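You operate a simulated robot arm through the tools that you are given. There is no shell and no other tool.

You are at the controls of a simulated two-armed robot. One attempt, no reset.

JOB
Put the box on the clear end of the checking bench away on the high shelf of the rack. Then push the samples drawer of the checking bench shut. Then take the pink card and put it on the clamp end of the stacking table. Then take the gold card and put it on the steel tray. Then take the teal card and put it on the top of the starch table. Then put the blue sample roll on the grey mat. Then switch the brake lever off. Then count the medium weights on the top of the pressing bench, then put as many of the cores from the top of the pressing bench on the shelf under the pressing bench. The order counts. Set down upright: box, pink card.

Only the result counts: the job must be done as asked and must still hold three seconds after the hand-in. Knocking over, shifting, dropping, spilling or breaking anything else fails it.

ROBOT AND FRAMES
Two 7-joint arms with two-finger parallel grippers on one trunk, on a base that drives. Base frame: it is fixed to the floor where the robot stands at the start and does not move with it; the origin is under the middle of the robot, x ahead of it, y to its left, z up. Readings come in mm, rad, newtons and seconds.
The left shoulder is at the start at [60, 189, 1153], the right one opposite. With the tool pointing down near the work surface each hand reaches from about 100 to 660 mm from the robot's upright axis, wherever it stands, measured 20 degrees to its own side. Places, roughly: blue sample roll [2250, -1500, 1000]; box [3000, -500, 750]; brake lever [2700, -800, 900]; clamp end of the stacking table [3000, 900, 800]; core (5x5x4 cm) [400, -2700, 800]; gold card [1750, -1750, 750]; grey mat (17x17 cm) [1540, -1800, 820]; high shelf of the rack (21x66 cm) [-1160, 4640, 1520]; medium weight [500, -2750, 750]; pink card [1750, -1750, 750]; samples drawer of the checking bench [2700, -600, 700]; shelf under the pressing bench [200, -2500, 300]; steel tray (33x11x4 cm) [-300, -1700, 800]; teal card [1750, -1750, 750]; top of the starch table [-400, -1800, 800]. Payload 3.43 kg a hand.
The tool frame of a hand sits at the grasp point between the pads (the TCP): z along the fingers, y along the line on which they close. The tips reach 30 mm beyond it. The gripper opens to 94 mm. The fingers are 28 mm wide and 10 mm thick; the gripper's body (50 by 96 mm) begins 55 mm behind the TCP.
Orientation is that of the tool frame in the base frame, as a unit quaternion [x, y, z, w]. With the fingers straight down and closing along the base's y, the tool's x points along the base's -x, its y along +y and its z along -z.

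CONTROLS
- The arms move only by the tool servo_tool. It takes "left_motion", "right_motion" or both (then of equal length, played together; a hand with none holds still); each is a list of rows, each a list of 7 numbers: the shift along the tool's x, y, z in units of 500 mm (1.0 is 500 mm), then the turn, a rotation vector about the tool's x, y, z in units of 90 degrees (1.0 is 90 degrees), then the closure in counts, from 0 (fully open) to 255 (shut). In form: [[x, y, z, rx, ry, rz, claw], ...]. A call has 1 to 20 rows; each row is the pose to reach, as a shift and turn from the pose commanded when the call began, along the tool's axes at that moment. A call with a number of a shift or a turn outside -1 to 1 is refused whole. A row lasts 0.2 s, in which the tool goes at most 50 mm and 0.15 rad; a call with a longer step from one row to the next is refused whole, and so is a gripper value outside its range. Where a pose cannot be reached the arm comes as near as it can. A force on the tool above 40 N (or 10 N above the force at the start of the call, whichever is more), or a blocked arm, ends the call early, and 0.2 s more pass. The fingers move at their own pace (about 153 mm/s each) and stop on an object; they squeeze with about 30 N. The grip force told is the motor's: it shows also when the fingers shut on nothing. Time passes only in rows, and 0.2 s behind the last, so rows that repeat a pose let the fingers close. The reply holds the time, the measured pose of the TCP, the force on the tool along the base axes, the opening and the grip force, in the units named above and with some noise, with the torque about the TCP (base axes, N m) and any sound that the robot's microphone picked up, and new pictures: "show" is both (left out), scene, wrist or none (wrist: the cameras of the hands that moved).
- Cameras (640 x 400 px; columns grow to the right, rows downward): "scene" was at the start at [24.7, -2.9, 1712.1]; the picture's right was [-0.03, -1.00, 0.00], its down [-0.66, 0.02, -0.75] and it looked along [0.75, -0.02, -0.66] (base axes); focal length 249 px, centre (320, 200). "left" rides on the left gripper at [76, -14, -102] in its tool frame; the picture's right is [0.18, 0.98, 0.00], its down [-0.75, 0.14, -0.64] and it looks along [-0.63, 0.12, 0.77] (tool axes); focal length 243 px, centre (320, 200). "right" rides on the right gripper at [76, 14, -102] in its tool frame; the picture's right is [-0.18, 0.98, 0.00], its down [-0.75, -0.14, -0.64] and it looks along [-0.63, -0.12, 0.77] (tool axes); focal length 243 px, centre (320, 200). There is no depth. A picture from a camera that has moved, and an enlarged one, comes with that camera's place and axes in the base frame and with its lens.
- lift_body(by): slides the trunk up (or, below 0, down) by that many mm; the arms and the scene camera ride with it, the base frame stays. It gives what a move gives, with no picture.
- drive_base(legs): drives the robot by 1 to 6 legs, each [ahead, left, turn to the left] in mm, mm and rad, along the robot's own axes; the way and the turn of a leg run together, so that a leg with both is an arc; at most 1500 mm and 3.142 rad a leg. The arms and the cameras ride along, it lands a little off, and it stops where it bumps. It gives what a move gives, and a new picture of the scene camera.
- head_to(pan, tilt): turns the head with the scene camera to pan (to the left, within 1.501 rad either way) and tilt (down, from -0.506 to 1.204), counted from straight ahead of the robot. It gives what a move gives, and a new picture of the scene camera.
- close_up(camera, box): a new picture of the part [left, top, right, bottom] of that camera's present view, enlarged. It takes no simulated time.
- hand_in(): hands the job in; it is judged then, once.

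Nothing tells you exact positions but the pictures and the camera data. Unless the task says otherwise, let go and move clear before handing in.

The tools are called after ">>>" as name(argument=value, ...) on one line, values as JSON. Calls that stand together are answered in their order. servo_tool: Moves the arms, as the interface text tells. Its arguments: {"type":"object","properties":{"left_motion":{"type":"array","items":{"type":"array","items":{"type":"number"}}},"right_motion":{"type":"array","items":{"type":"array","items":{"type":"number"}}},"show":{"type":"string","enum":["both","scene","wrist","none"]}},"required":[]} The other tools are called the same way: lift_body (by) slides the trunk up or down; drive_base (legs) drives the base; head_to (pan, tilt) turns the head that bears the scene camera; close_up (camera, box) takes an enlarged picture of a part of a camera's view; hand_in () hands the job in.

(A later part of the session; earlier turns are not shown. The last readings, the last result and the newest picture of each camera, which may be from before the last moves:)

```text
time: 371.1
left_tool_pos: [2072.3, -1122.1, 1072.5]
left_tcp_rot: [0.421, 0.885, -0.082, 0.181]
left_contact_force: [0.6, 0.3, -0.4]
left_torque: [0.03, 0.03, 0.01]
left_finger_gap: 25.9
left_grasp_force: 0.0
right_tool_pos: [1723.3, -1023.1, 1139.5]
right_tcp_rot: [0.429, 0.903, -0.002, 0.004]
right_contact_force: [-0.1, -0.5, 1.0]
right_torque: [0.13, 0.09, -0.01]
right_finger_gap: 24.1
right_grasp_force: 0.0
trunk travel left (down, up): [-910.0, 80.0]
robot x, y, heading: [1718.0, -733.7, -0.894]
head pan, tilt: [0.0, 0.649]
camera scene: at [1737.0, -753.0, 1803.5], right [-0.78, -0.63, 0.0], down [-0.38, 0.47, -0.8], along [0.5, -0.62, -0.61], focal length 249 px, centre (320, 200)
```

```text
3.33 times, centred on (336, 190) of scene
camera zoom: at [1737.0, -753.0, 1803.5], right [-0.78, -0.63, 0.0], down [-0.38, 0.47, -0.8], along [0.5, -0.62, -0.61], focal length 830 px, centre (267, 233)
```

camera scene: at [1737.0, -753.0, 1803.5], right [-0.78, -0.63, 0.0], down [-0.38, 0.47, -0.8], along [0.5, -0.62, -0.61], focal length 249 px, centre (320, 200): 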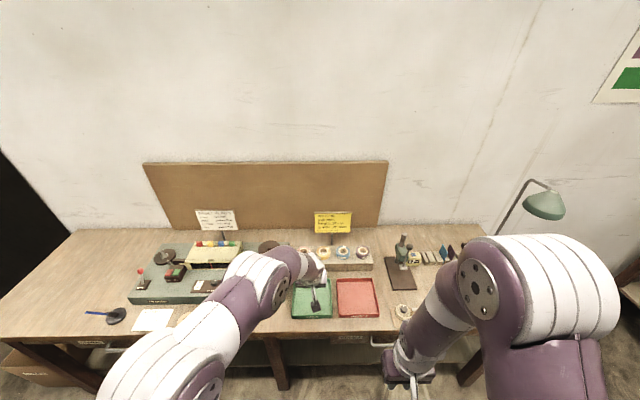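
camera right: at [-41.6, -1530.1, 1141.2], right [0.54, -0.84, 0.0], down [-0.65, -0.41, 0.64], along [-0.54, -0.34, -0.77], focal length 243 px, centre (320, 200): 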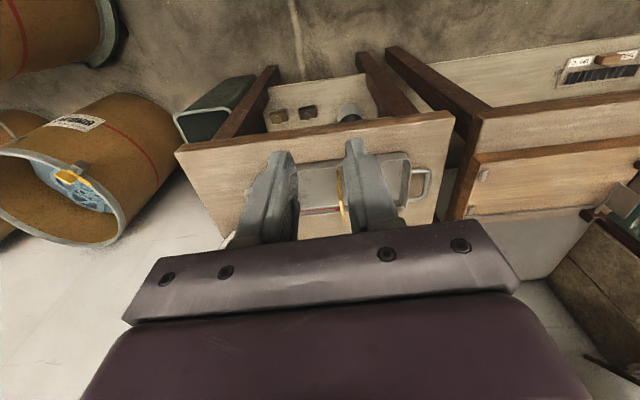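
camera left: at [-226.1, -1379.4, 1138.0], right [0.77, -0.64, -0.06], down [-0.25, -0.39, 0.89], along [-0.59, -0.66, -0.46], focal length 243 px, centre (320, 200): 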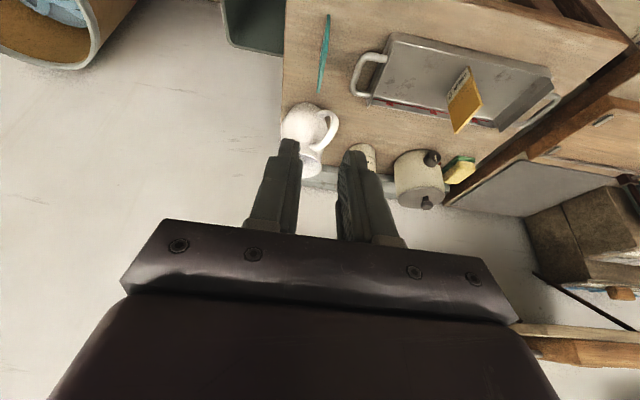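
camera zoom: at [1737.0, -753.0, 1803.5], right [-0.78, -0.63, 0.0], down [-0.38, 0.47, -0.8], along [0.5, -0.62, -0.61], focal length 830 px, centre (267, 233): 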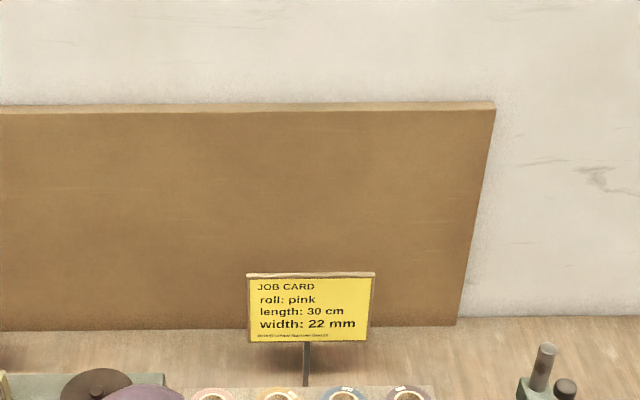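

The left hand is in the way of the job card, so I'll move it left and up, fix my heading, and zoom in on the rolls.

>>> servo_tool(left_motion=[[-0.016, 0.07, -0.037, 0, 0, 0, 185], [-0.031, 0.14, -0.074, 0, 0, 0, 185], [-0.047, 0.21, -0.11, 0, 0, 0, 185], [-0.062, 0.28, -0.147, 0, 0, 0, 185], [-0.078, 0.36, -0.184, 0, 0, 0, 185], [-0.078, 0.44, -0.184, 0, 0, 0, 185]], show="none")

>>> drive_base(legs=[[0, 0, 0.025]])

>>> close_up(camera="scene", box=[290, 200, 450, 300])

```text
time: 372.5
left_tool_pos: [2244.1, -982.4, 1173.4]
left_tcp_rot: [0.421, 0.885, -0.085, 0.181]
left_contact_force: [0.4, -0.4, -0.1]
left_torque: [0.01, -0.03, 0.0]
left_finger_gap: 25.8
left_grasp_force: 0.1
right_tool_pos: [1724.1, -1023.1, 1139.1]
right_tcp_rot: [0.429, 0.903, -0.004, 0.004]
right_contact_force: [0.6, -0.2, 1.6]
right_torque: [0.02, 0.05, -0.04]
right_finger_gap: 24.0
right_grasp_force: 0.0
trunk travel left (down, up): [-910.0, 80.0]
robot x, y, heading: [1720.2, -735.7, -0.891]
head pan, tilt: [0.0, 0.649]
```

```text
time: 373.2
left_tool_pos: [2249.5, -970.1, 1173.4]
left_tcp_rot: [0.409, 0.891, -0.08, 0.182]
left_contact_force: [-0.5, 0.3, 0.9]
left_torque: [0.0, 0.02, 0.04]
left_finger_gap: 25.8
left_grasp_force: 0.1
right_tool_pos: [1731.6, -1023.0, 1140.0]
right_tcp_rot: [0.418, 0.909, -0.002, 0.004]
right_contact_force: [0.3, -0.3, 0.6]
right_torque: [0.02, 0.04, -0.02]
right_finger_gap: 24.2
right_grasp_force: 0.0
trunk travel left (down, up): [-910.0, 80.0]
robot x, y, heading: [1715.1, -731.5, -0.863]
head pan, tilt: [0.0, 0.649]
camera scene: at [1736.4, -753.4, 1803.5], right [-0.76, -0.65, 0.0], down [-0.39, 0.46, -0.8], along [0.52, -0.61, -0.6], focal length 249 px, centre (320, 200)
```

scene: 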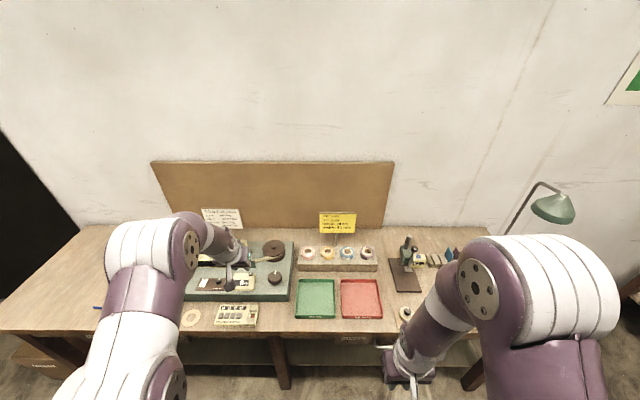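

```text
4.00 times, centred on (370, 250) of scene
camera zoom: at [1736.4, -753.4, 1803.5], right [-0.76, -0.65, 0.0], down [-0.39, 0.46, -0.8], along [0.52, -0.61, -0.6], focal length 996 px, centre (120, 0)
```

zoom: 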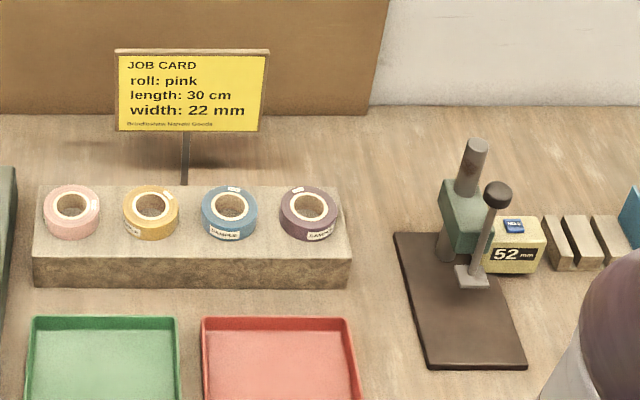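

The blue roll is about 67 mm across and stands on a step at z≈870. I'll raise the left hand a bit more, drive closer, lower the trunk and bring the right hand over the roll.

>>> servo_tool(left_motion=[[-0.03, 0, -0.07, 0, 0, 0, 185], [-0.06, 0, -0.14, 0, 0, 0, 185], [-0.078, 0, -0.184, 0, 0, 0, 185]], right_motion=[[-0.03, 0, 0, 0, 0, 0, 100], [-0.06, 0, 0, 0, 0, 0, 27], [-0.1, 0, 0, 0, 0, 0, 27]], show="none")

>>> drive_base(legs=[[200, 0, 0]])

>>> lift_body(by=-110)

>>> servo_tool(right_motion=[[-0.08, 0.01, 0, 0, 0, 0, 27], [-0.16, 0.02, 0, 0, 0, 0, 27], [-0.24, 0.03, 0, 0, 0, 0, 27], [-0.32, 0.04, 0, 0, 0, 0, 27], [-0.4, 0.05, 0, 0, 0, 0, 27]])

```text
time: 374.1
left_tool_pos: [2249.0, -970.4, 1272.7]
left_tcp_rot: [0.41, 0.89, -0.079, 0.182]
left_contact_force: [-0.7, -0.2, -0.1]
left_torque: [0.02, 0.01, -0.02]
left_finger_gap: 25.9
left_grasp_force: 0.1
right_tool_pos: [1763.7, -1062.0, 1139.7]
right_tcp_rot: [0.418, 0.909, -0.002, 0.004]
right_contact_force: [-0.2, 0.0, -0.1]
right_torque: [-0.01, 0.02, -0.01]
right_finger_gap: 84.1
right_grasp_force: 0.0
trunk travel left (down, up): [-910.0, 80.0]
robot x, y, heading: [1719.7, -733.3, -0.867]
head pan, tilt: [0.0, 0.649]
```

```text
time: 375.7
left_tool_pos: [2379.9, -1122.1, 1274.4]
left_tcp_rot: [0.409, 0.89, -0.081, 0.184]
left_contact_force: [-0.2, 0.5, 0.2]
left_torque: [-0.01, 0.01, 0.01]
left_finger_gap: 25.8
left_grasp_force: 0.0
right_tool_pos: [1895.1, -1213.1, 1140.8]
right_tcp_rot: [0.418, 0.908, -0.002, 0.005]
right_contact_force: [0.3, 0.3, -0.1]
right_torque: [-0.01, 0.0, 0.0]
right_finger_gap: 83.9
right_grasp_force: 0.0
trunk travel left (down, up): [-910.0, 80.0]
robot x, y, heading: [1848.7, -887.8, -0.864]
head pan, tilt: [0.0, 0.649]
camera scene: at [1866.3, -903.9, 1803.6], right [-0.76, -0.65, 0.0], down [-0.39, 0.46, -0.8], along [0.52, -0.61, -0.6], focal length 249 px, centre (320, 200)
```

scene: 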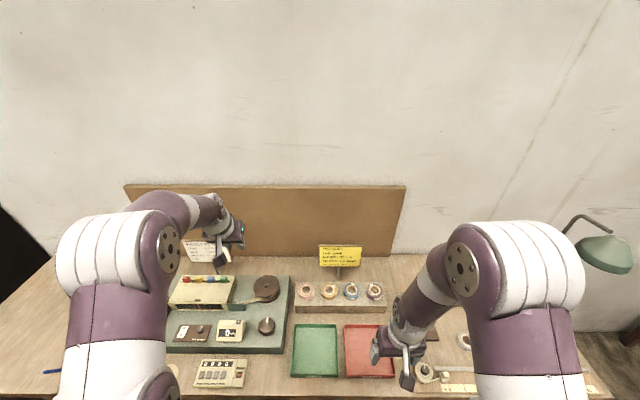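

```text
time: 377.1
left_tool_pos: [2382.9, -1124.3, 1162.6]
left_tcp_rot: [0.41, 0.89, -0.08, 0.182]
left_contact_force: [0.4, -0.4, -0.7]
left_torque: [0.03, 0.03, 0.02]
left_finger_gap: 25.9
left_grasp_force: 0.0
right_tool_pos: [1895.6, -1214.3, 1030.8]
right_tcp_rot: [0.418, 0.908, -0.001, 0.004]
right_contact_force: [0.3, -0.1, 0.6]
right_torque: [0.03, -0.03, -0.05]
right_finger_gap: 84.1
right_grasp_force: 0.0
trunk travel left (down, up): [-800.0, 190.0]
robot x, y, heading: [1851.5, -885.7, -0.86]
head pan, tilt: [0.0, 0.649]
```

```text
time: 378.3
left_tool_pos: [2383.7, -1125.5, 1162.2]
left_tcp_rot: [0.41, 0.89, -0.08, 0.183]
left_contact_force: [0.2, -0.2, -1.2]
left_torque: [0.03, 0.03, -0.03]
left_finger_gap: 26.1
left_grasp_force: 0.0
right_tool_pos: [2045.4, -1350.7, 1030.3]
right_tcp_rot: [0.418, 0.908, -0.001, 0.003]
right_contact_force: [1.1, 0.4, 0.7]
right_torque: [0.02, 0.01, 0.05]
right_finger_gap: 84.4
right_grasp_force: 0.1
trunk travel left (down, up): [-800.0, 190.0]
robot x, y, heading: [1852.9, -885.2, -0.866]
head pan, tilt: [0.0, 0.649]
camera scene: at [1870.2, -908.1, 1693.5], right [-0.76, -0.65, 0.0], down [-0.39, 0.46, -0.8], along [0.52, -0.61, -0.61], focal length 249 px, centre (320, 200)
camera right: at [2006.1, -1283.0, 1132.0], right [0.87, 0.5, 0.0], down [0.38, -0.66, 0.65], along [0.32, -0.56, -0.76], focal length 243 px, centre (320, 200)
```

scene: 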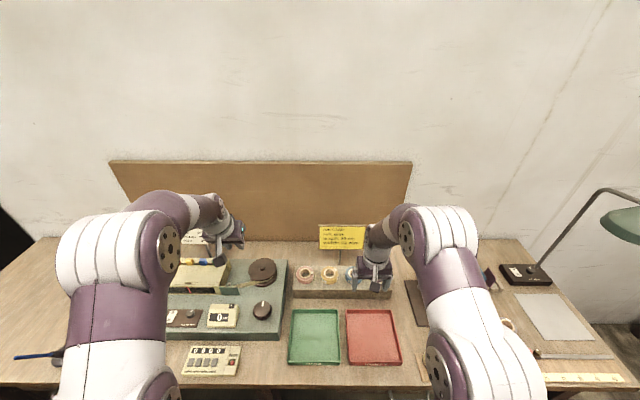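
right: 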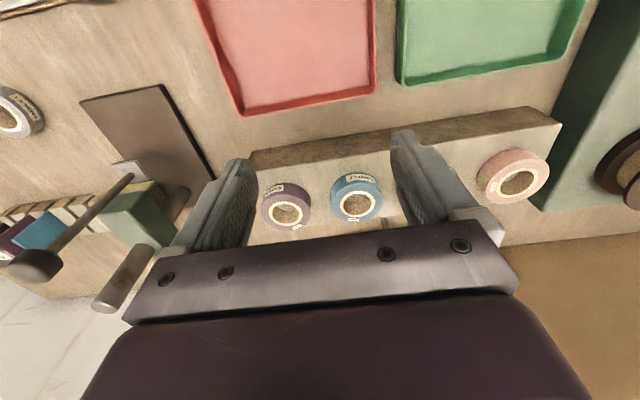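

>>> servo_tool(right_motion=[[-0.08, 0.015, 0.02, 0, 0, 0, 27], [-0.16, 0.03, 0.04, 0, 0, 0, 27], [-0.22, 0.047, 0.06, 0, 0, 0, 27], [-0.25, 0.047, 0.08, 0, 0, 0, 27], [-0.25, 0.047, 0.08, 0, 0, 0, 27]], show="wrist")

>>> close_up(camera="right", box=[200, 80, 456, 240])

```text
time: 379.5
left_tool_pos: [2381.1, -1123.3, 1163.1]
left_tcp_rot: [0.411, 0.889, -0.082, 0.184]
left_contact_force: [-0.1, -0.5, -0.2]
left_torque: [0.02, 0.0, 0.04]
left_finger_gap: 25.8
left_grasp_force: 0.0
right_tool_pos: [2143.8, -1430.1, 994.7]
right_tcp_rot: [0.418, 0.909, -0.002, 0.003]
right_contact_force: [-0.6, -0.3, -0.1]
right_torque: [-0.02, -0.01, -0.01]
right_finger_gap: 84.1
right_grasp_force: 0.0
trunk travel left (down, up): [-800.0, 190.0]
robot x, y, heading: [1849.6, -881.2, -0.864]
head pan, tilt: [0.0, 0.649]
camera right: at [2104.4, -1362.1, 1095.7], right [0.87, 0.5, 0.0], down [0.38, -0.66, 0.65], along [0.33, -0.56, -0.76], focal length 243 px, centre (320, 200)
```

right: 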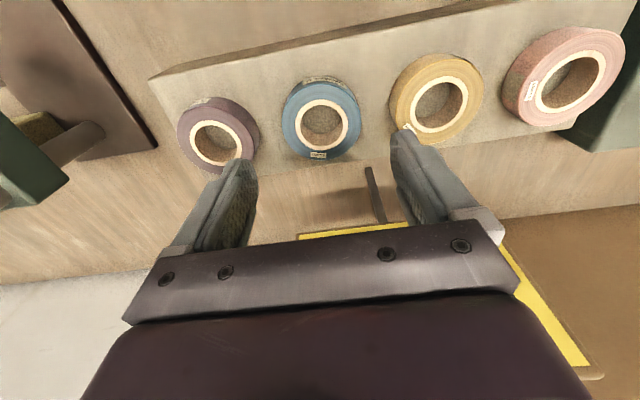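

```text
2.50 times, centred on (328, 160) of right
camera zoom: at [2104.4, -1362.1, 1095.7], right [0.87, 0.5, 0.0], down [0.38, -0.66, 0.65], along [0.33, -0.56, -0.76], focal length 606 px, centre (300, 300)
```

zoom: 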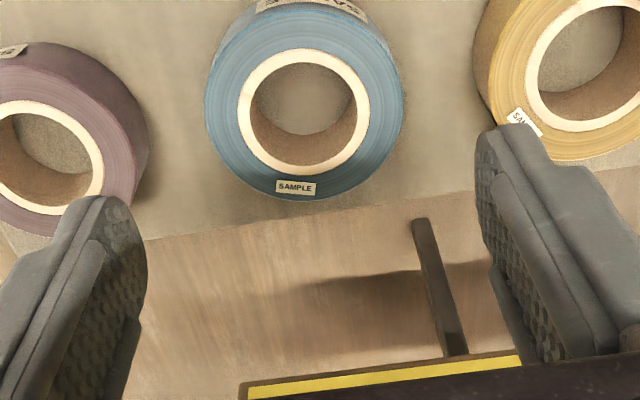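

The roll is centred 7 mm ahead. I'll set the opening to ~77 mm to clear the neighbouring rolls and go straight down.

>>> servo_tool(right_motion=[[-0.007, 0, 0, 0, 0, 0, 46], [-0.014, 0, 0, 0, 0, 0, 46], [-0.014, 0, 0.05, 0, 0, 0, 46], [-0.014, 0, 0.1, 0, 0, 0, 46], [-0.014, 0, 0.13, 0, 0, 0, 46], [-0.014, 0, 0.13, 0, 0, 0, 46]], show="wrist")

>>> close_up(camera="right", box=[160, 40, 480, 240])

```text
time: 380.9
left_tool_pos: [2381.1, -1124.1, 1163.7]
left_tcp_rot: [0.41, 0.89, -0.08, 0.182]
left_contact_force: [-0.2, 0.7, 0.2]
left_torque: [0.0, -0.02, 0.03]
left_finger_gap: 25.9
left_grasp_force: 0.1
right_tool_pos: [2149.5, -1435.9, 928.2]
right_tcp_rot: [0.417, 0.909, -0.002, 0.004]
right_contact_force: [0.6, 0.1, -0.3]
right_torque: [0.0, 0.02, -0.03]
right_finger_gap: 77.2
right_grasp_force: 0.0
trunk travel left (down, up): [-800.0, 190.0]
robot x, y, heading: [1850.3, -885.3, -0.86]
head pan, tilt: [0.0, 0.649]
camera right: at [2109.9, -1367.9, 1029.3], right [0.87, 0.5, 0.0], down [0.38, -0.66, 0.65], along [0.33, -0.56, -0.76], focal length 243 px, centre (320, 200)
```

right: 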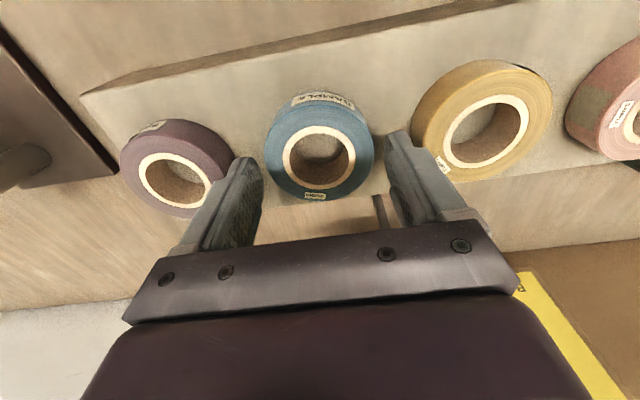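

```text
2.00 times, centred on (320, 140) of right
camera zoom: at [2109.9, -1367.9, 1029.3], right [0.87, 0.5, 0.0], down [0.38, -0.66, 0.65], along [0.33, -0.56, -0.76], focal length 485 px, centre (320, 320)
```

zoom: 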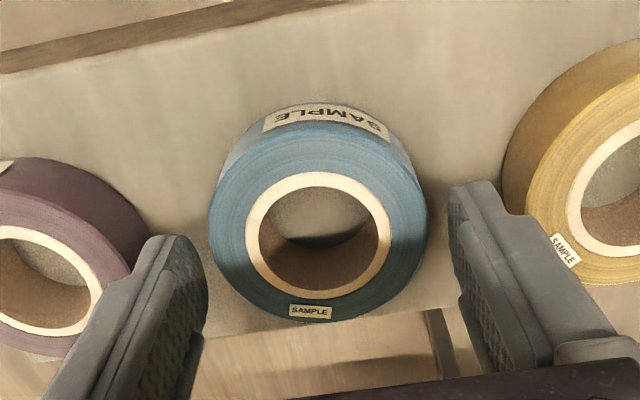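

Centred. I'll go down the last part and close.

>>> servo_tool(right_motion=[[0, -0.002, 0.02, 0, 0, 0, 46], [0, -0.002, 0.036, 0, 0, 0, 46], [0, -0.002, 0.046, 0, 0, 0, 46], [0, -0.002, 0.046, 0, 0, 0, 46], [0, -0.002, 0.046, 0, 0, 0, 255], [0, -0.002, 0.046, 0, 0, 0, 255], [0, -0.002, 0.046, 0, 0, 0, 255]], show="wrist")

>>> close_up(camera="right", box=[160, 40, 480, 240])

```text
time: 382.5
left_tool_pos: [2380.0, -1120.6, 1163.6]
left_tcp_rot: [0.41, 0.89, -0.081, 0.184]
left_contact_force: [0.4, -2.0, -0.3]
left_torque: [-0.02, 0.0, -0.04]
left_finger_gap: 25.8
left_grasp_force: 0.0
right_tool_pos: [2149.5, -1435.5, 910.5]
right_tcp_rot: [0.418, 0.908, -0.004, 0.008]
right_contact_force: [2.4, -5.6, 31.7]
right_torque: [0.22, 0.18, -0.24]
right_finger_gap: 64.9
right_grasp_force: 30.0
trunk travel left (down, up): [-800.0, 190.0]
robot x, y, heading: [1854.2, -884.9, -0.861]
head pan, tilt: [0.0, 0.649]
camera right: at [2108.7, -1367.6, 1010.5], right [0.87, 0.5, 0.0], down [0.38, -0.66, 0.65], along [0.33, -0.57, -0.76], focal length 243 px, centre (320, 200)
```

right: 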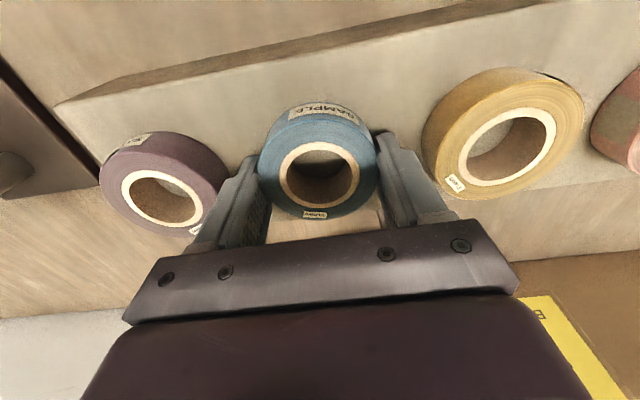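

```text
2.00 times, centred on (320, 140) of right
camera zoom: at [2108.7, -1367.6, 1010.5], right [0.87, 0.5, 0.0], down [0.38, -0.66, 0.65], along [0.33, -0.57, -0.76], focal length 485 px, centre (320, 320)
```

zoom: 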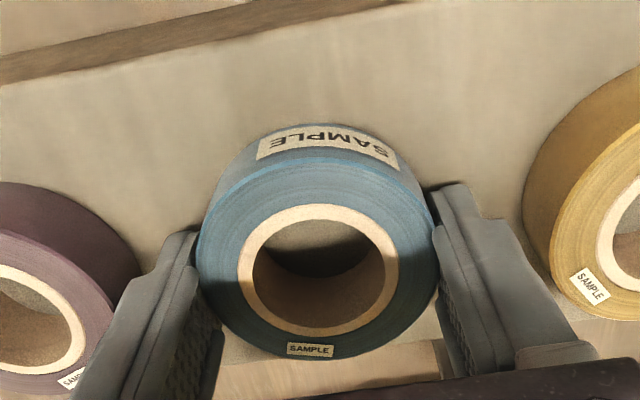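

The fingertips touched the step and the roll is gripped at 65 mm. I'll lift gently.

>>> servo_tool(right_motion=[[0, 0, -0.012, 0, 0, 0, 255], [0, 0, -0.03, 0, 0, 0, 255], [0, 0, -0.06, 0, 0, 0, 255], [0, 0, -0.1, 0, 0, 0, 255], [0, 0, -0.15, 0, 0, 0, 255]])

>>> close_up(camera="right", box=[160, 40, 480, 240])

```text
time: 383.7
left_tool_pos: [2381.6, -1123.9, 1162.9]
left_tcp_rot: [0.409, 0.89, -0.081, 0.183]
left_contact_force: [0.6, 0.4, -1.0]
left_torque: [-0.03, -0.05, 0.02]
left_finger_gap: 26.3
left_grasp_force: 0.0
right_tool_pos: [2148.8, -1434.4, 982.8]
right_tcp_rot: [0.418, 0.909, -0.001, 0.004]
right_contact_force: [0.4, -1.0, -1.2]
right_torque: [0.03, -0.01, -0.03]
right_finger_gap: 64.6
right_grasp_force: 29.6
trunk travel left (down, up): [-800.0, 190.0]
robot x, y, heading: [1851.1, -886.6, -0.868]
head pan, tilt: [0.0, 0.649]
camera scene: at [1868.5, -906.2, 1693.5], right [-0.76, -0.65, 0.0], down [-0.39, 0.46, -0.8], along [0.52, -0.61, -0.6], focal length 249 px, centre (320, 200)
camera right: at [2107.8, -1367.6, 1084.0], right [0.87, 0.5, 0.0], down [0.38, -0.66, 0.65], along [0.33, -0.56, -0.76], focal length 243 px, centre (320, 200)
```

scene: 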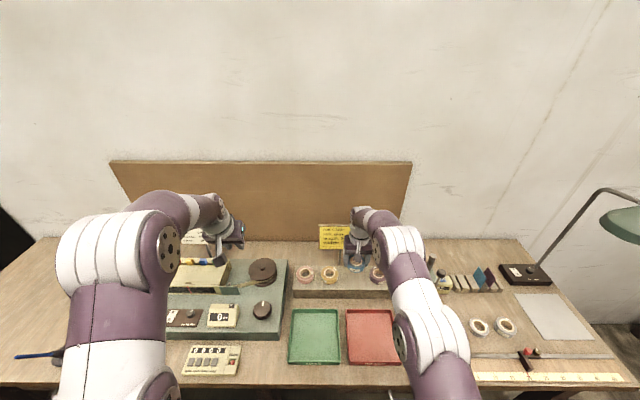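
right: 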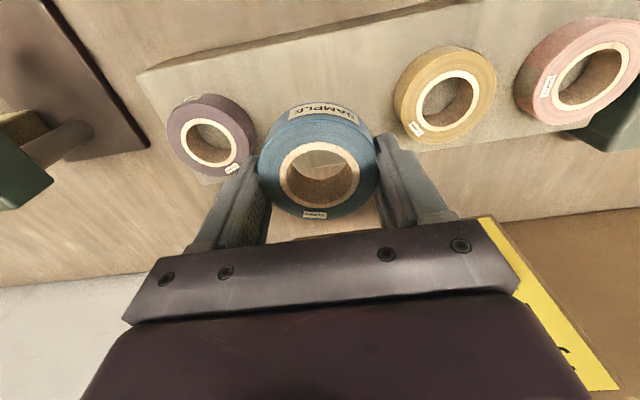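

```text
2.00 times, centred on (320, 140) of right
camera zoom: at [2107.8, -1367.6, 1084.0], right [0.87, 0.5, 0.0], down [0.38, -0.66, 0.65], along [0.33, -0.56, -0.76], focal length 485 px, centre (320, 320)
```

zoom: 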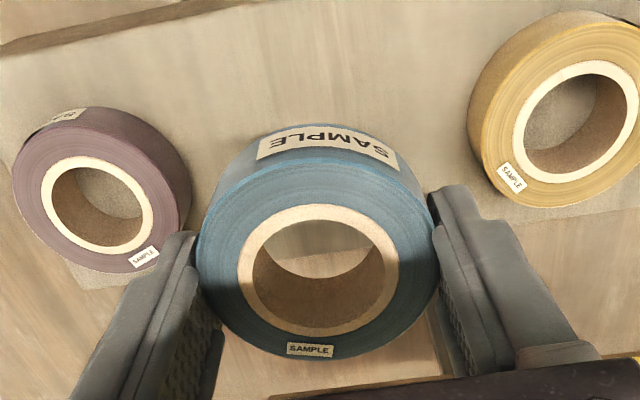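

The blue roll is held flat. I'll back off, slide right, lower the trunk to stay well under the lamp, and move in over the grey mat.

>>> drive_base(legs=[[-300, 0, 0], [0, -714, 0]])

>>> lift_body(by=-65)

>>> close_up(camera="scene", box=[200, 130, 520, 330])

```text
time: 389.2
left_tool_pos: [1650.0, -1360.8, 1163.1]
left_tcp_rot: [0.412, 0.889, -0.081, 0.182]
left_contact_force: [0.4, -0.1, -0.1]
left_torque: [-0.01, 0.03, 0.01]
left_finger_gap: 25.9
left_grasp_force: 0.1
right_tool_pos: [1416.7, -1670.3, 982.7]
right_tcp_rot: [0.418, 0.908, -0.002, 0.004]
right_contact_force: [0.1, 0.0, -0.9]
right_torque: [0.02, -0.03, 0.01]
right_finger_gap: 64.2
right_grasp_force: 30.0
trunk travel left (down, up): [-800.0, 190.0]
robot x, y, heading: [1119.3, -1118.3, -0.868]
head pan, tilt: [0.0, 0.649]
camera scene: at [1138.2, -1140.7, 1693.5], right [-0.76, -0.65, 0.0], down [-0.39, 0.46, -0.8], along [0.52, -0.61, -0.6], focal length 249 px, centre (320, 200)
```

scene: 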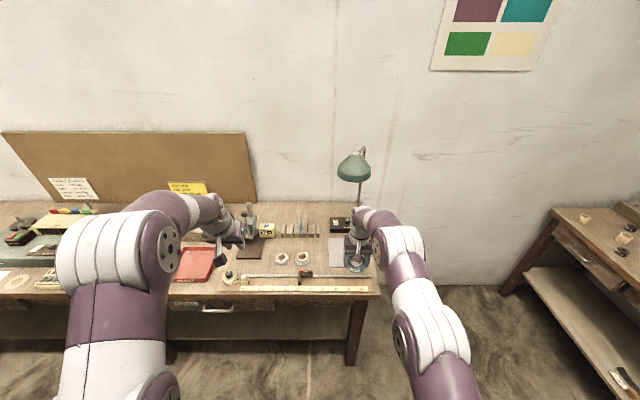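

```text
time: 390.2
left_tool_pos: [1651.7, -1358.9, 1097.1]
left_tcp_rot: [0.411, 0.89, -0.081, 0.182]
left_contact_force: [0.9, 0.0, 0.5]
left_torque: [0.01, 0.0, -0.06]
left_finger_gap: 25.9
left_grasp_force: 0.1
right_tool_pos: [1415.9, -1670.0, 917.0]
right_tcp_rot: [0.418, 0.908, -0.002, 0.005]
right_contact_force: [0.5, -0.9, -0.9]
right_torque: [-0.02, 0.01, 0.02]
right_finger_gap: 64.0
right_grasp_force: 29.8
trunk travel left (down, up): [-735.0, 255.0]
robot x, y, heading: [1114.5, -1120.4, -0.861]
head pan, tilt: [0.0, 0.649]
```

```text
2.00 times, centred on (360, 230) of scene
camera zoom: at [1137.9, -1140.7, 1628.5], right [-0.76, -0.65, 0.0], down [-0.39, 0.46, -0.8], along [0.52, -0.61, -0.6], focal length 498 px, centre (240, 140)
```

zoom: 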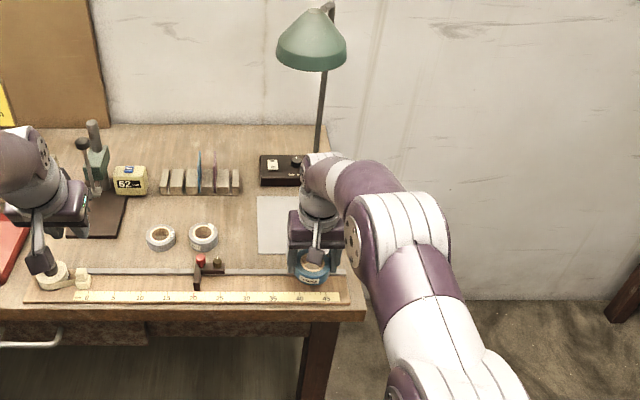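

>>> servo_tool(right_motion=[[0, 0, 0.025, 0, 0, 0, 255], [0, 0, 0.04, 0, 0, 0, 255]], show="none")

>>> drive_base(legs=[[172, 5, -0.003]])

>>> close_up(camera="right", box=[0, 0, 640, 400])

>>> close_up(camera="scene", box=[240, 150, 480, 300])

```text
time: 390.8
left_tool_pos: [1649.6, -1359.4, 1098.3]
left_tcp_rot: [0.411, 0.89, -0.08, 0.182]
left_contact_force: [0.2, -0.7, 0.5]
left_torque: [0.02, -0.04, 0.0]
left_finger_gap: 25.9
left_grasp_force: 0.1
right_tool_pos: [1416.3, -1669.0, 898.4]
right_tcp_rot: [0.419, 0.908, -0.002, 0.004]
right_contact_force: [-0.3, 0.5, -0.5]
right_torque: [0.0, -0.01, 0.02]
right_finger_gap: 64.6
right_grasp_force: 30.0
trunk travel left (down, up): [-735.0, 255.0]
robot x, y, heading: [1118.6, -1119.5, -0.866]
head pan, tilt: [0.0, 0.649]
```

```text
time: 392.3
left_tool_pos: [1764.9, -1488.7, 1099.7]
left_tcp_rot: [0.412, 0.889, -0.081, 0.183]
left_contact_force: [-0.3, -0.3, -0.6]
left_torque: [0.01, 0.0, 0.01]
left_finger_gap: 25.8
left_grasp_force: 0.0
right_tool_pos: [1530.4, -1799.0, 896.5]
right_tcp_rot: [0.42, 0.908, -0.002, 0.004]
right_contact_force: [-0.1, 0.1, -0.5]
right_torque: [0.0, 0.02, -0.01]
right_finger_gap: 64.7
right_grasp_force: 30.2
trunk travel left (down, up): [-735.0, 255.0]
robot x, y, heading: [1232.2, -1247.1, -0.869]
head pan, tilt: [0.0, 0.649]
camera scene: at [1253.6, -1269.4, 1628.5], right [-0.76, -0.65, 0.0], down [-0.39, 0.46, -0.8], along [0.51, -0.61, -0.6], focal length 249 px, centre (320, 200)
```

scene: 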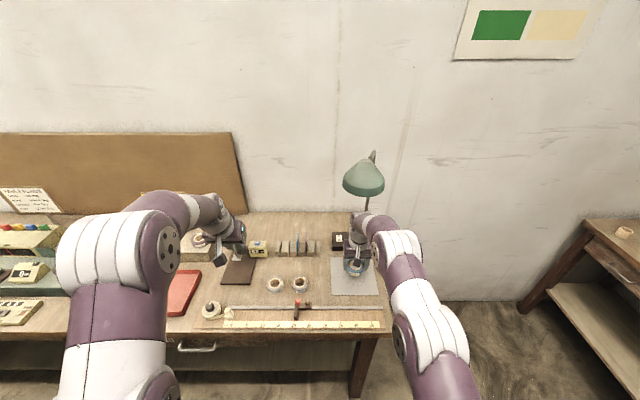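

```text
1.00 times, centred on (320, 200) of right (not enlarged: the box is as wide or as high as the picture)
camera zoom: at [1490.4, -1731.3, 998.1], right [0.87, 0.5, 0.0], down [0.38, -0.66, 0.65], along [0.32, -0.56, -0.76], focal length 243 px, centre (320, 200)
```

zoom: 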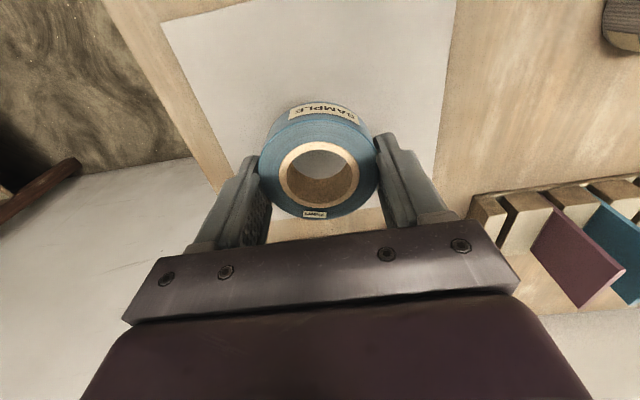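

```text
2.67 times, centred on (360, 225) of scene
camera zoom: at [1253.6, -1269.4, 1628.5], right [-0.76, -0.65, 0.0], down [-0.39, 0.46, -0.8], along [0.51, -0.61, -0.6], focal length 664 px, centre (213, 133)
```

zoom: 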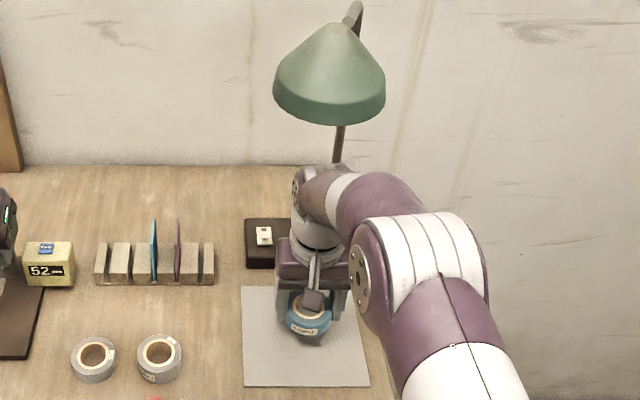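

The roll is over the centre of the mat. I'll lower it.

>>> servo_tool(right_motion=[[0, 0, 0.04, 0, 0, 0, 255], [0, 0, 0.065, 0, 0, 0, 255], [0, 0, 0.075, 0, 0, 0, 255], [0, 0, 0.075, 0, 0, 0, 255]], show="none")

>>> servo_tool(right_motion=[[0, 0, 0.004, 0, 0, 0, 255], [0, 0, 0.008, 0, 0, 0, 255], [0, 0, 0.012, 0, 0, 0, 255], [0, 0, 0.012, 0, 0, 0, 255]], show="wrist")

```text
time: 393.3
left_tool_pos: [1763.7, -1488.8, 1097.4]
left_tcp_rot: [0.412, 0.889, -0.081, 0.183]
left_contact_force: [-0.3, -0.2, -0.3]
left_torque: [0.01, -0.02, 0.03]
left_finger_gap: 25.9
left_grasp_force: 0.0
right_tool_pos: [1530.4, -1798.8, 859.1]
right_tcp_rot: [0.42, 0.908, -0.002, 0.004]
right_contact_force: [0.0, -0.2, -0.5]
right_torque: [-0.03, -0.04, 0.02]
right_finger_gap: 64.1
right_grasp_force: 30.5
trunk travel left (down, up): [-735.0, 255.0]
robot x, y, heading: [1240.4, -1246.4, -0.872]
head pan, tilt: [0.0, 0.649]
```

```text
time: 394.3
left_tool_pos: [1765.7, -1489.6, 1097.8]
left_tcp_rot: [0.412, 0.889, -0.081, 0.183]
left_contact_force: [-0.7, 0.1, 0.5]
left_torque: [0.05, -0.02, 0.01]
left_finger_gap: 25.6
left_grasp_force: 0.0
right_tool_pos: [1530.5, -1798.7, 853.6]
right_tcp_rot: [0.42, 0.908, -0.003, 0.005]
right_contact_force: [-1.3, -1.3, 6.1]
right_torque: [-0.17, -0.06, -0.08]
right_finger_gap: 64.5
right_grasp_force: 29.7
trunk travel left (down, up): [-735.0, 255.0]
robot x, y, heading: [1234.7, -1246.0, -0.872]
head pan, tilt: [0.0, 0.649]
camera right: at [1490.9, -1731.2, 955.1], right [0.87, 0.5, 0.0], down [0.38, -0.66, 0.65], along [0.32, -0.56, -0.76], focal length 243 px, centre (320, 200)
```

right: 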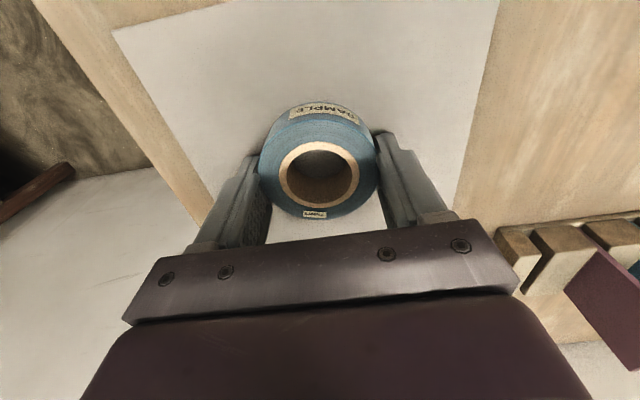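

Contact on the mat. I'll release and lift out.

>>> servo_tool(right_motion=[[0, 0, 0, 0, 0, 0, 80], [0, 0, 0, 0, 0, 0, 60], [0, 0, 0, 0, 0, 0, 40], [0, 0, 0, 0, 0, 0, 30], [0, 0, -0.02, 0, 0, 0, 30], [0, 0, -0.07, 0, 0, 0, 30], [0, 0, -0.12, 0, 0, 0, 30]], show="wrist")

>>> drive_base(legs=[[-400, 0, 0]])

>>> close_up(camera="scene", box=[220, 120, 460, 270])

```text
time: 395.9
left_tool_pos: [1766.3, -1488.3, 1097.1]
left_tcp_rot: [0.412, 0.889, -0.082, 0.183]
left_contact_force: [-0.7, 0.8, -0.3]
left_torque: [0.05, 0.02, 0.04]
left_finger_gap: 26.0
left_grasp_force: 0.1
right_tool_pos: [1529.4, -1798.1, 915.1]
right_tcp_rot: [0.42, 0.908, -0.002, 0.005]
right_contact_force: [0.1, 0.6, -0.3]
right_torque: [-0.01, 0.02, 0.03]
right_finger_gap: 83.0
right_grasp_force: 0.1
trunk travel left (down, up): [-735.0, 255.0]
robot x, y, heading: [1235.2, -1252.0, -0.867]
head pan, tilt: [0.0, 0.649]
camera right: at [1489.9, -1731.2, 1014.9], right [0.87, 0.5, 0.0], down [0.38, -0.66, 0.65], along [0.32, -0.56, -0.76], focal length 243 px, centre (320, 200)
```

right: 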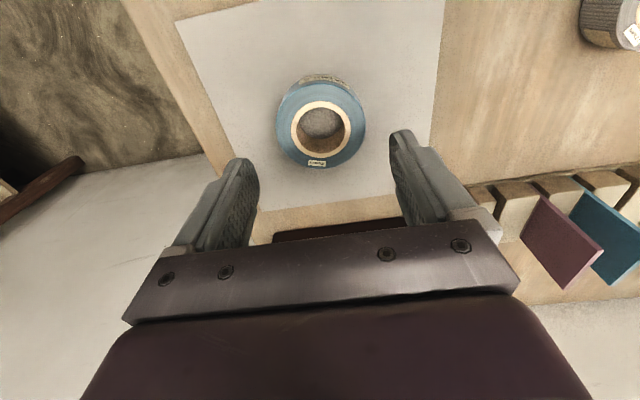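

```text
time: 398.4
left_tool_pos: [1507.6, -1186.2, 1098.3]
left_tcp_rot: [0.413, 0.889, -0.08, 0.182]
left_contact_force: [0.1, 0.2, -0.5]
left_torque: [-0.03, -0.02, -0.01]
left_finger_gap: 26.1
left_grasp_force: 0.1
right_tool_pos: [1271.9, -1495.8, 916.2]
right_tcp_rot: [0.421, 0.907, -0.002, 0.004]
right_contact_force: [0.0, -0.1, 0.5]
right_torque: [-0.02, -0.04, -0.01]
right_finger_gap: 83.0
right_grasp_force: 0.1
trunk travel left (down, up): [-735.0, 255.0]
robot x, y, heading: [976.8, -944.7, -0.874]
head pan, tilt: [0.0, 0.649]
camera scene: at [997.1, -965.9, 1628.5], right [-0.76, -0.64, 0.0], down [-0.39, 0.46, -0.8], along [0.51, -0.61, -0.6], focal length 249 px, centre (320, 200)
```

scene: 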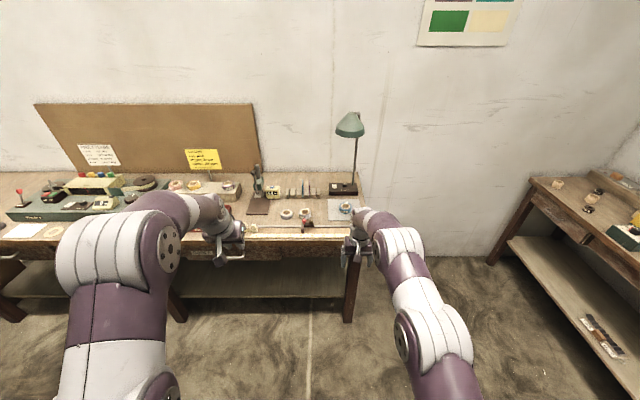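

```text
2.67 times, centred on (340, 195) of scene
camera zoom: at [997.1, -965.9, 1628.5], right [-0.76, -0.64, 0.0], down [-0.39, 0.46, -0.8], along [0.51, -0.61, -0.6], focal length 664 px, centre (267, 213)
```

zoom: 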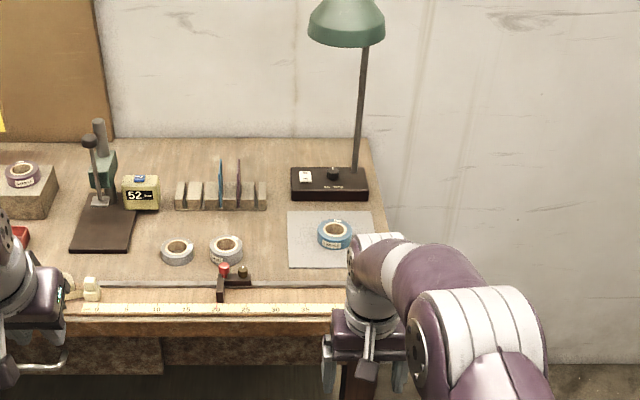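

The blue roll rests on the mat. Next is the brake lever on the green machine. I'll raise the trunk and slide left to look at it.

>>> lift_body(by=220)

>>> drive_base(legs=[[0, 1370, 0.008], [250, 0, 0]])

>>> head_to(pan=0.0, tilt=0.7)

>>> close_up(camera="scene", box=[260, 150, 420, 250])

```text
time: 400.7
left_tool_pos: [1508.7, -1185.9, 1318.1]
left_tcp_rot: [0.413, 0.889, -0.081, 0.182]
left_contact_force: [0.1, 0.2, -0.2]
left_torque: [-0.04, 0.01, 0.0]
left_finger_gap: 25.8
left_grasp_force: 0.1
right_tool_pos: [1273.2, -1495.8, 1133.5]
right_tcp_rot: [0.421, 0.907, -0.001, 0.004]
right_contact_force: [-0.5, -0.6, 0.0]
right_torque: [0.03, 0.02, 0.01]
right_finger_gap: 83.1
right_grasp_force: 0.1
trunk travel left (down, up): [-955.0, 35.0]
robot x, y, heading: [978.6, -951.7, -0.865]
head pan, tilt: [0.0, 0.649]
```

```text
time: 409.0
left_tool_pos: [2712.8, -515.2, 1318.3]
left_tcp_rot: [0.421, 0.885, -0.083, 0.182]
left_contact_force: [0.0, 0.3, 0.2]
left_torque: [0.02, -0.02, 0.01]
left_finger_gap: 25.9
left_grasp_force: 0.1
right_tool_pos: [2470.9, -820.5, 1134.8]
right_tcp_rot: [0.431, 0.903, -0.002, 0.005]
right_contact_force: [-0.7, -0.2, 0.9]
right_torque: [-0.01, -0.01, 0.0]
right_finger_gap: 83.0
right_grasp_force: 0.1
trunk travel left (down, up): [-955.0, 35.0]
robot x, y, heading: [2188.2, -265.1, -0.887]
head pan, tilt: [0.0, 0.649]
camera scene: at [2205.1, -284.5, 1848.6], right [-0.78, -0.63, 0.0], down [-0.38, 0.47, -0.8], along [0.5, -0.62, -0.6], focal length 249 px, centre (320, 200)
```

scene: 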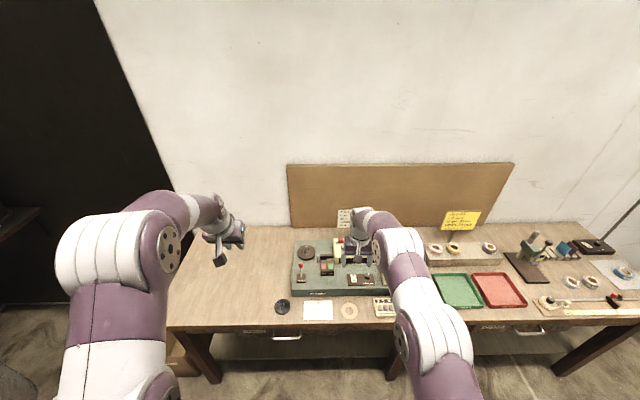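

```text
time: 409.6
left_tool_pos: [2713.6, -515.7, 1319.0]
left_tcp_rot: [0.421, 0.885, -0.083, 0.182]
left_contact_force: [-0.4, 0.0, 0.1]
left_torque: [-0.02, 0.01, 0.02]
left_finger_gap: 25.8
left_grasp_force: 0.0
right_tool_pos: [2472.1, -821.2, 1135.2]
right_tcp_rot: [0.43, 0.903, -0.003, 0.004]
right_contact_force: [-0.3, 0.6, 1.0]
right_torque: [0.0, -0.04, -0.02]
right_finger_gap: 82.9
right_grasp_force: 0.1
trunk travel left (down, up): [-955.0, 35.0]
robot x, y, heading: [2186.1, -265.7, -0.889]
head pan, tilt: [0.0, 0.7]
camera scene: at [2205.1, -284.5, 1844.2], right [-0.78, -0.63, 0.0], down [-0.41, 0.5, -0.77], along [0.48, -0.59, -0.64], focal length 249 px, centre (320, 200)
```

scene: 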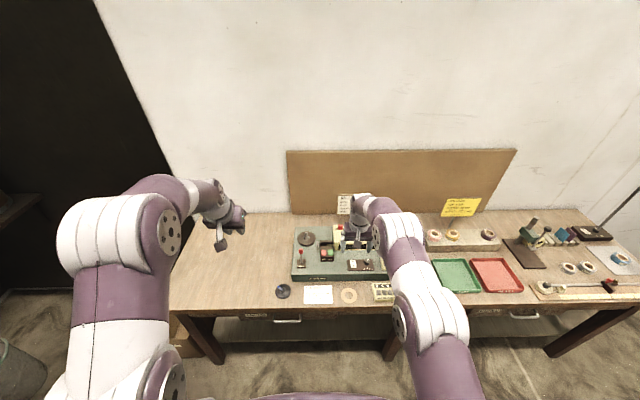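

```text
4.00 times, centred on (340, 200) of scene
camera zoom: at [2205.1, -284.5, 1844.2], right [-0.78, -0.63, 0.0], down [-0.41, 0.5, -0.77], along [0.48, -0.59, -0.64], focal length 996 px, centre (240, 200)
```

zoom: 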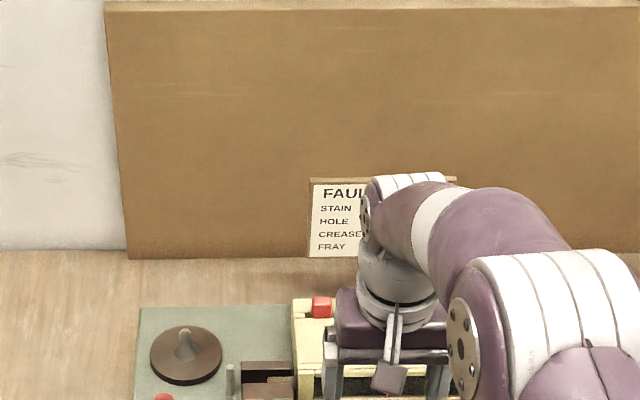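

>>> close_up(camera="scene", box=[260, 220, 400, 308])

```text
4.55 times, centred on (330, 264) of scene
camera zoom: at [2205.1, -284.5, 1844.2], right [-0.78, -0.63, 0.0], down [-0.41, 0.5, -0.77], along [0.48, -0.59, -0.64], focal length 1131 px, centre (274, -91)
```

zoom: 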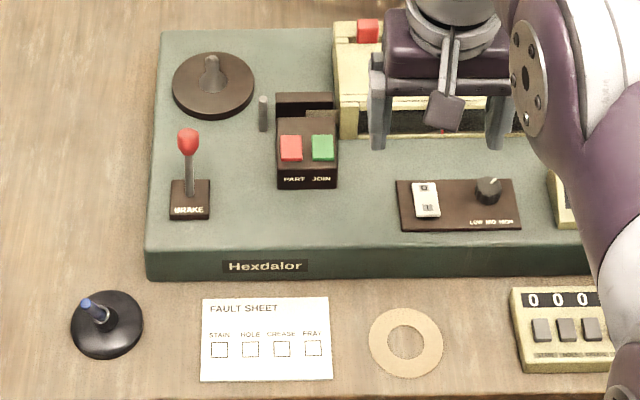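

>>> close_up(camera="scene", box=[288, 240, 328, 265])

>>> close_up(camera="left", box=[0, 0, 640, 400])

>>> close_up(camera="right", box=[0, 0, 640, 400])

```text
16.00 times, centred on (308, 252) of scene
camera zoom: at [2205.1, -284.5, 1844.2], right [-0.78, -0.63, 0.0], down [-0.41, 0.5, -0.77], along [0.48, -0.59, -0.64], focal length 3982 px, centre (512, -640)
```

zoom: 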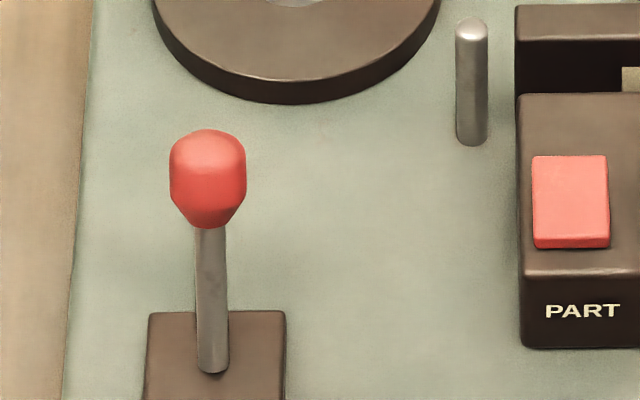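

```text
1.00 times, centred on (320, 200) of left (not enlarged: the box is as wide or as high as the picture)
camera zoom: at [2633.8, -439.5, 1383.0], right [0.66, 0.75, -0.07], down [0.38, -0.26, 0.89], along [0.65, -0.61, -0.46], focal length 243 px, centre (320, 200)
```

zoom: 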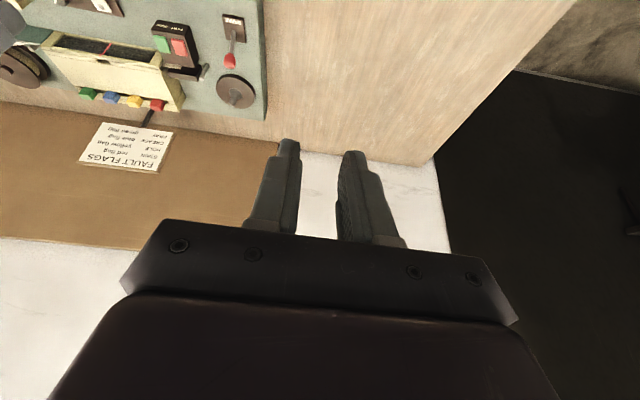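

```text
1.00 times, centred on (320, 200) of right (not enlarged: the box is as wide or as high as the picture)
camera zoom: at [2433.3, -752.9, 1235.2], right [0.88, 0.48, 0.0], down [0.36, -0.67, 0.65], along [0.31, -0.57, -0.76], focal length 243 px, centre (320, 200)
```

zoom: 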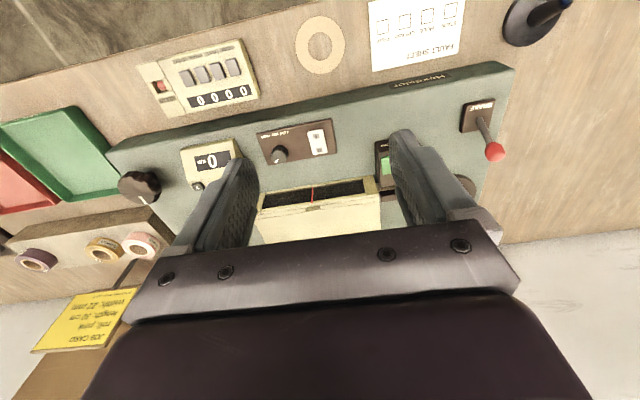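

>>> close_up(camera="left", box=[190, 0, 290, 62])

>>> close_up(camera="right", box=[440, 80, 540, 180])

>>> close_up(camera="scene", box=[288, 255, 328, 280])

```text
6.40 times, centred on (240, 31) of left
camera zoom: at [2633.8, -439.5, 1383.0], right [0.66, 0.75, -0.07], down [0.38, -0.26, 0.89], along [0.65, -0.61, -0.46], focal length 1553 px, centre (832, 1282)
```

zoom: 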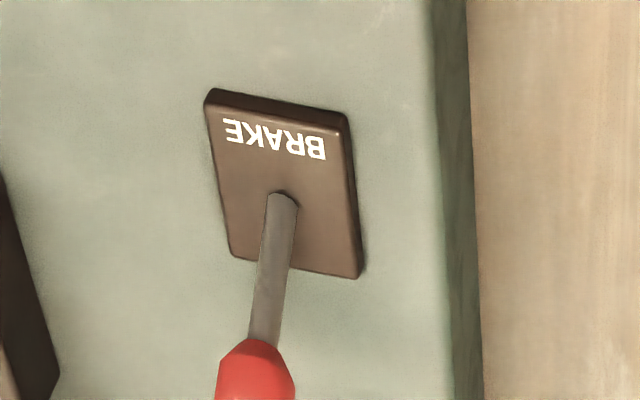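

```text
4.00 times, centred on (490, 130) of right
camera zoom: at [2433.3, -752.9, 1235.2], right [0.88, 0.48, 0.0], down [0.36, -0.67, 0.65], along [0.31, -0.57, -0.76], focal length 970 px, centre (-360, 480)
```

zoom: 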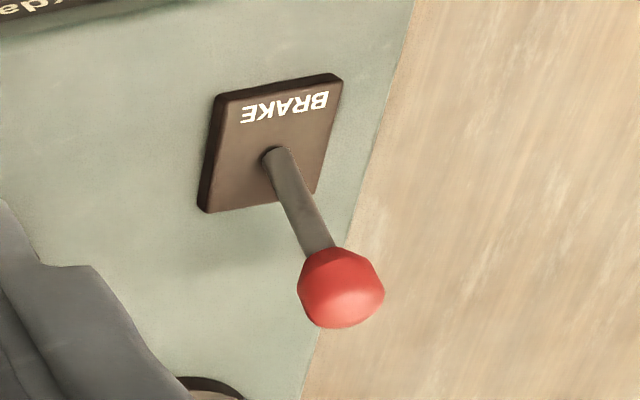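

```text
16.00 times, centred on (308, 268) of scene
camera zoom: at [2205.1, -284.5, 1844.2], right [-0.78, -0.63, 0.0], down [-0.41, 0.5, -0.77], along [0.48, -0.59, -0.64], focal length 3982 px, centre (512, -880)
```

zoom: 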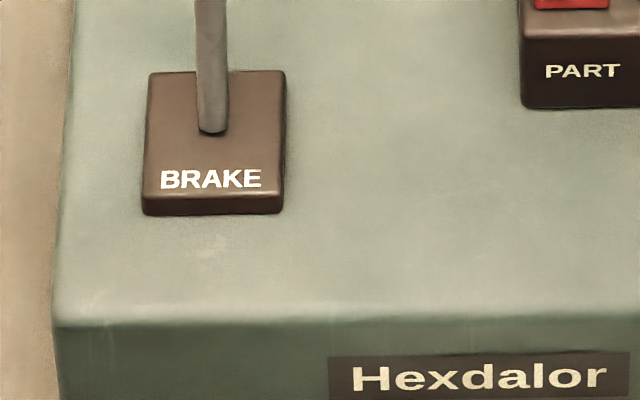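

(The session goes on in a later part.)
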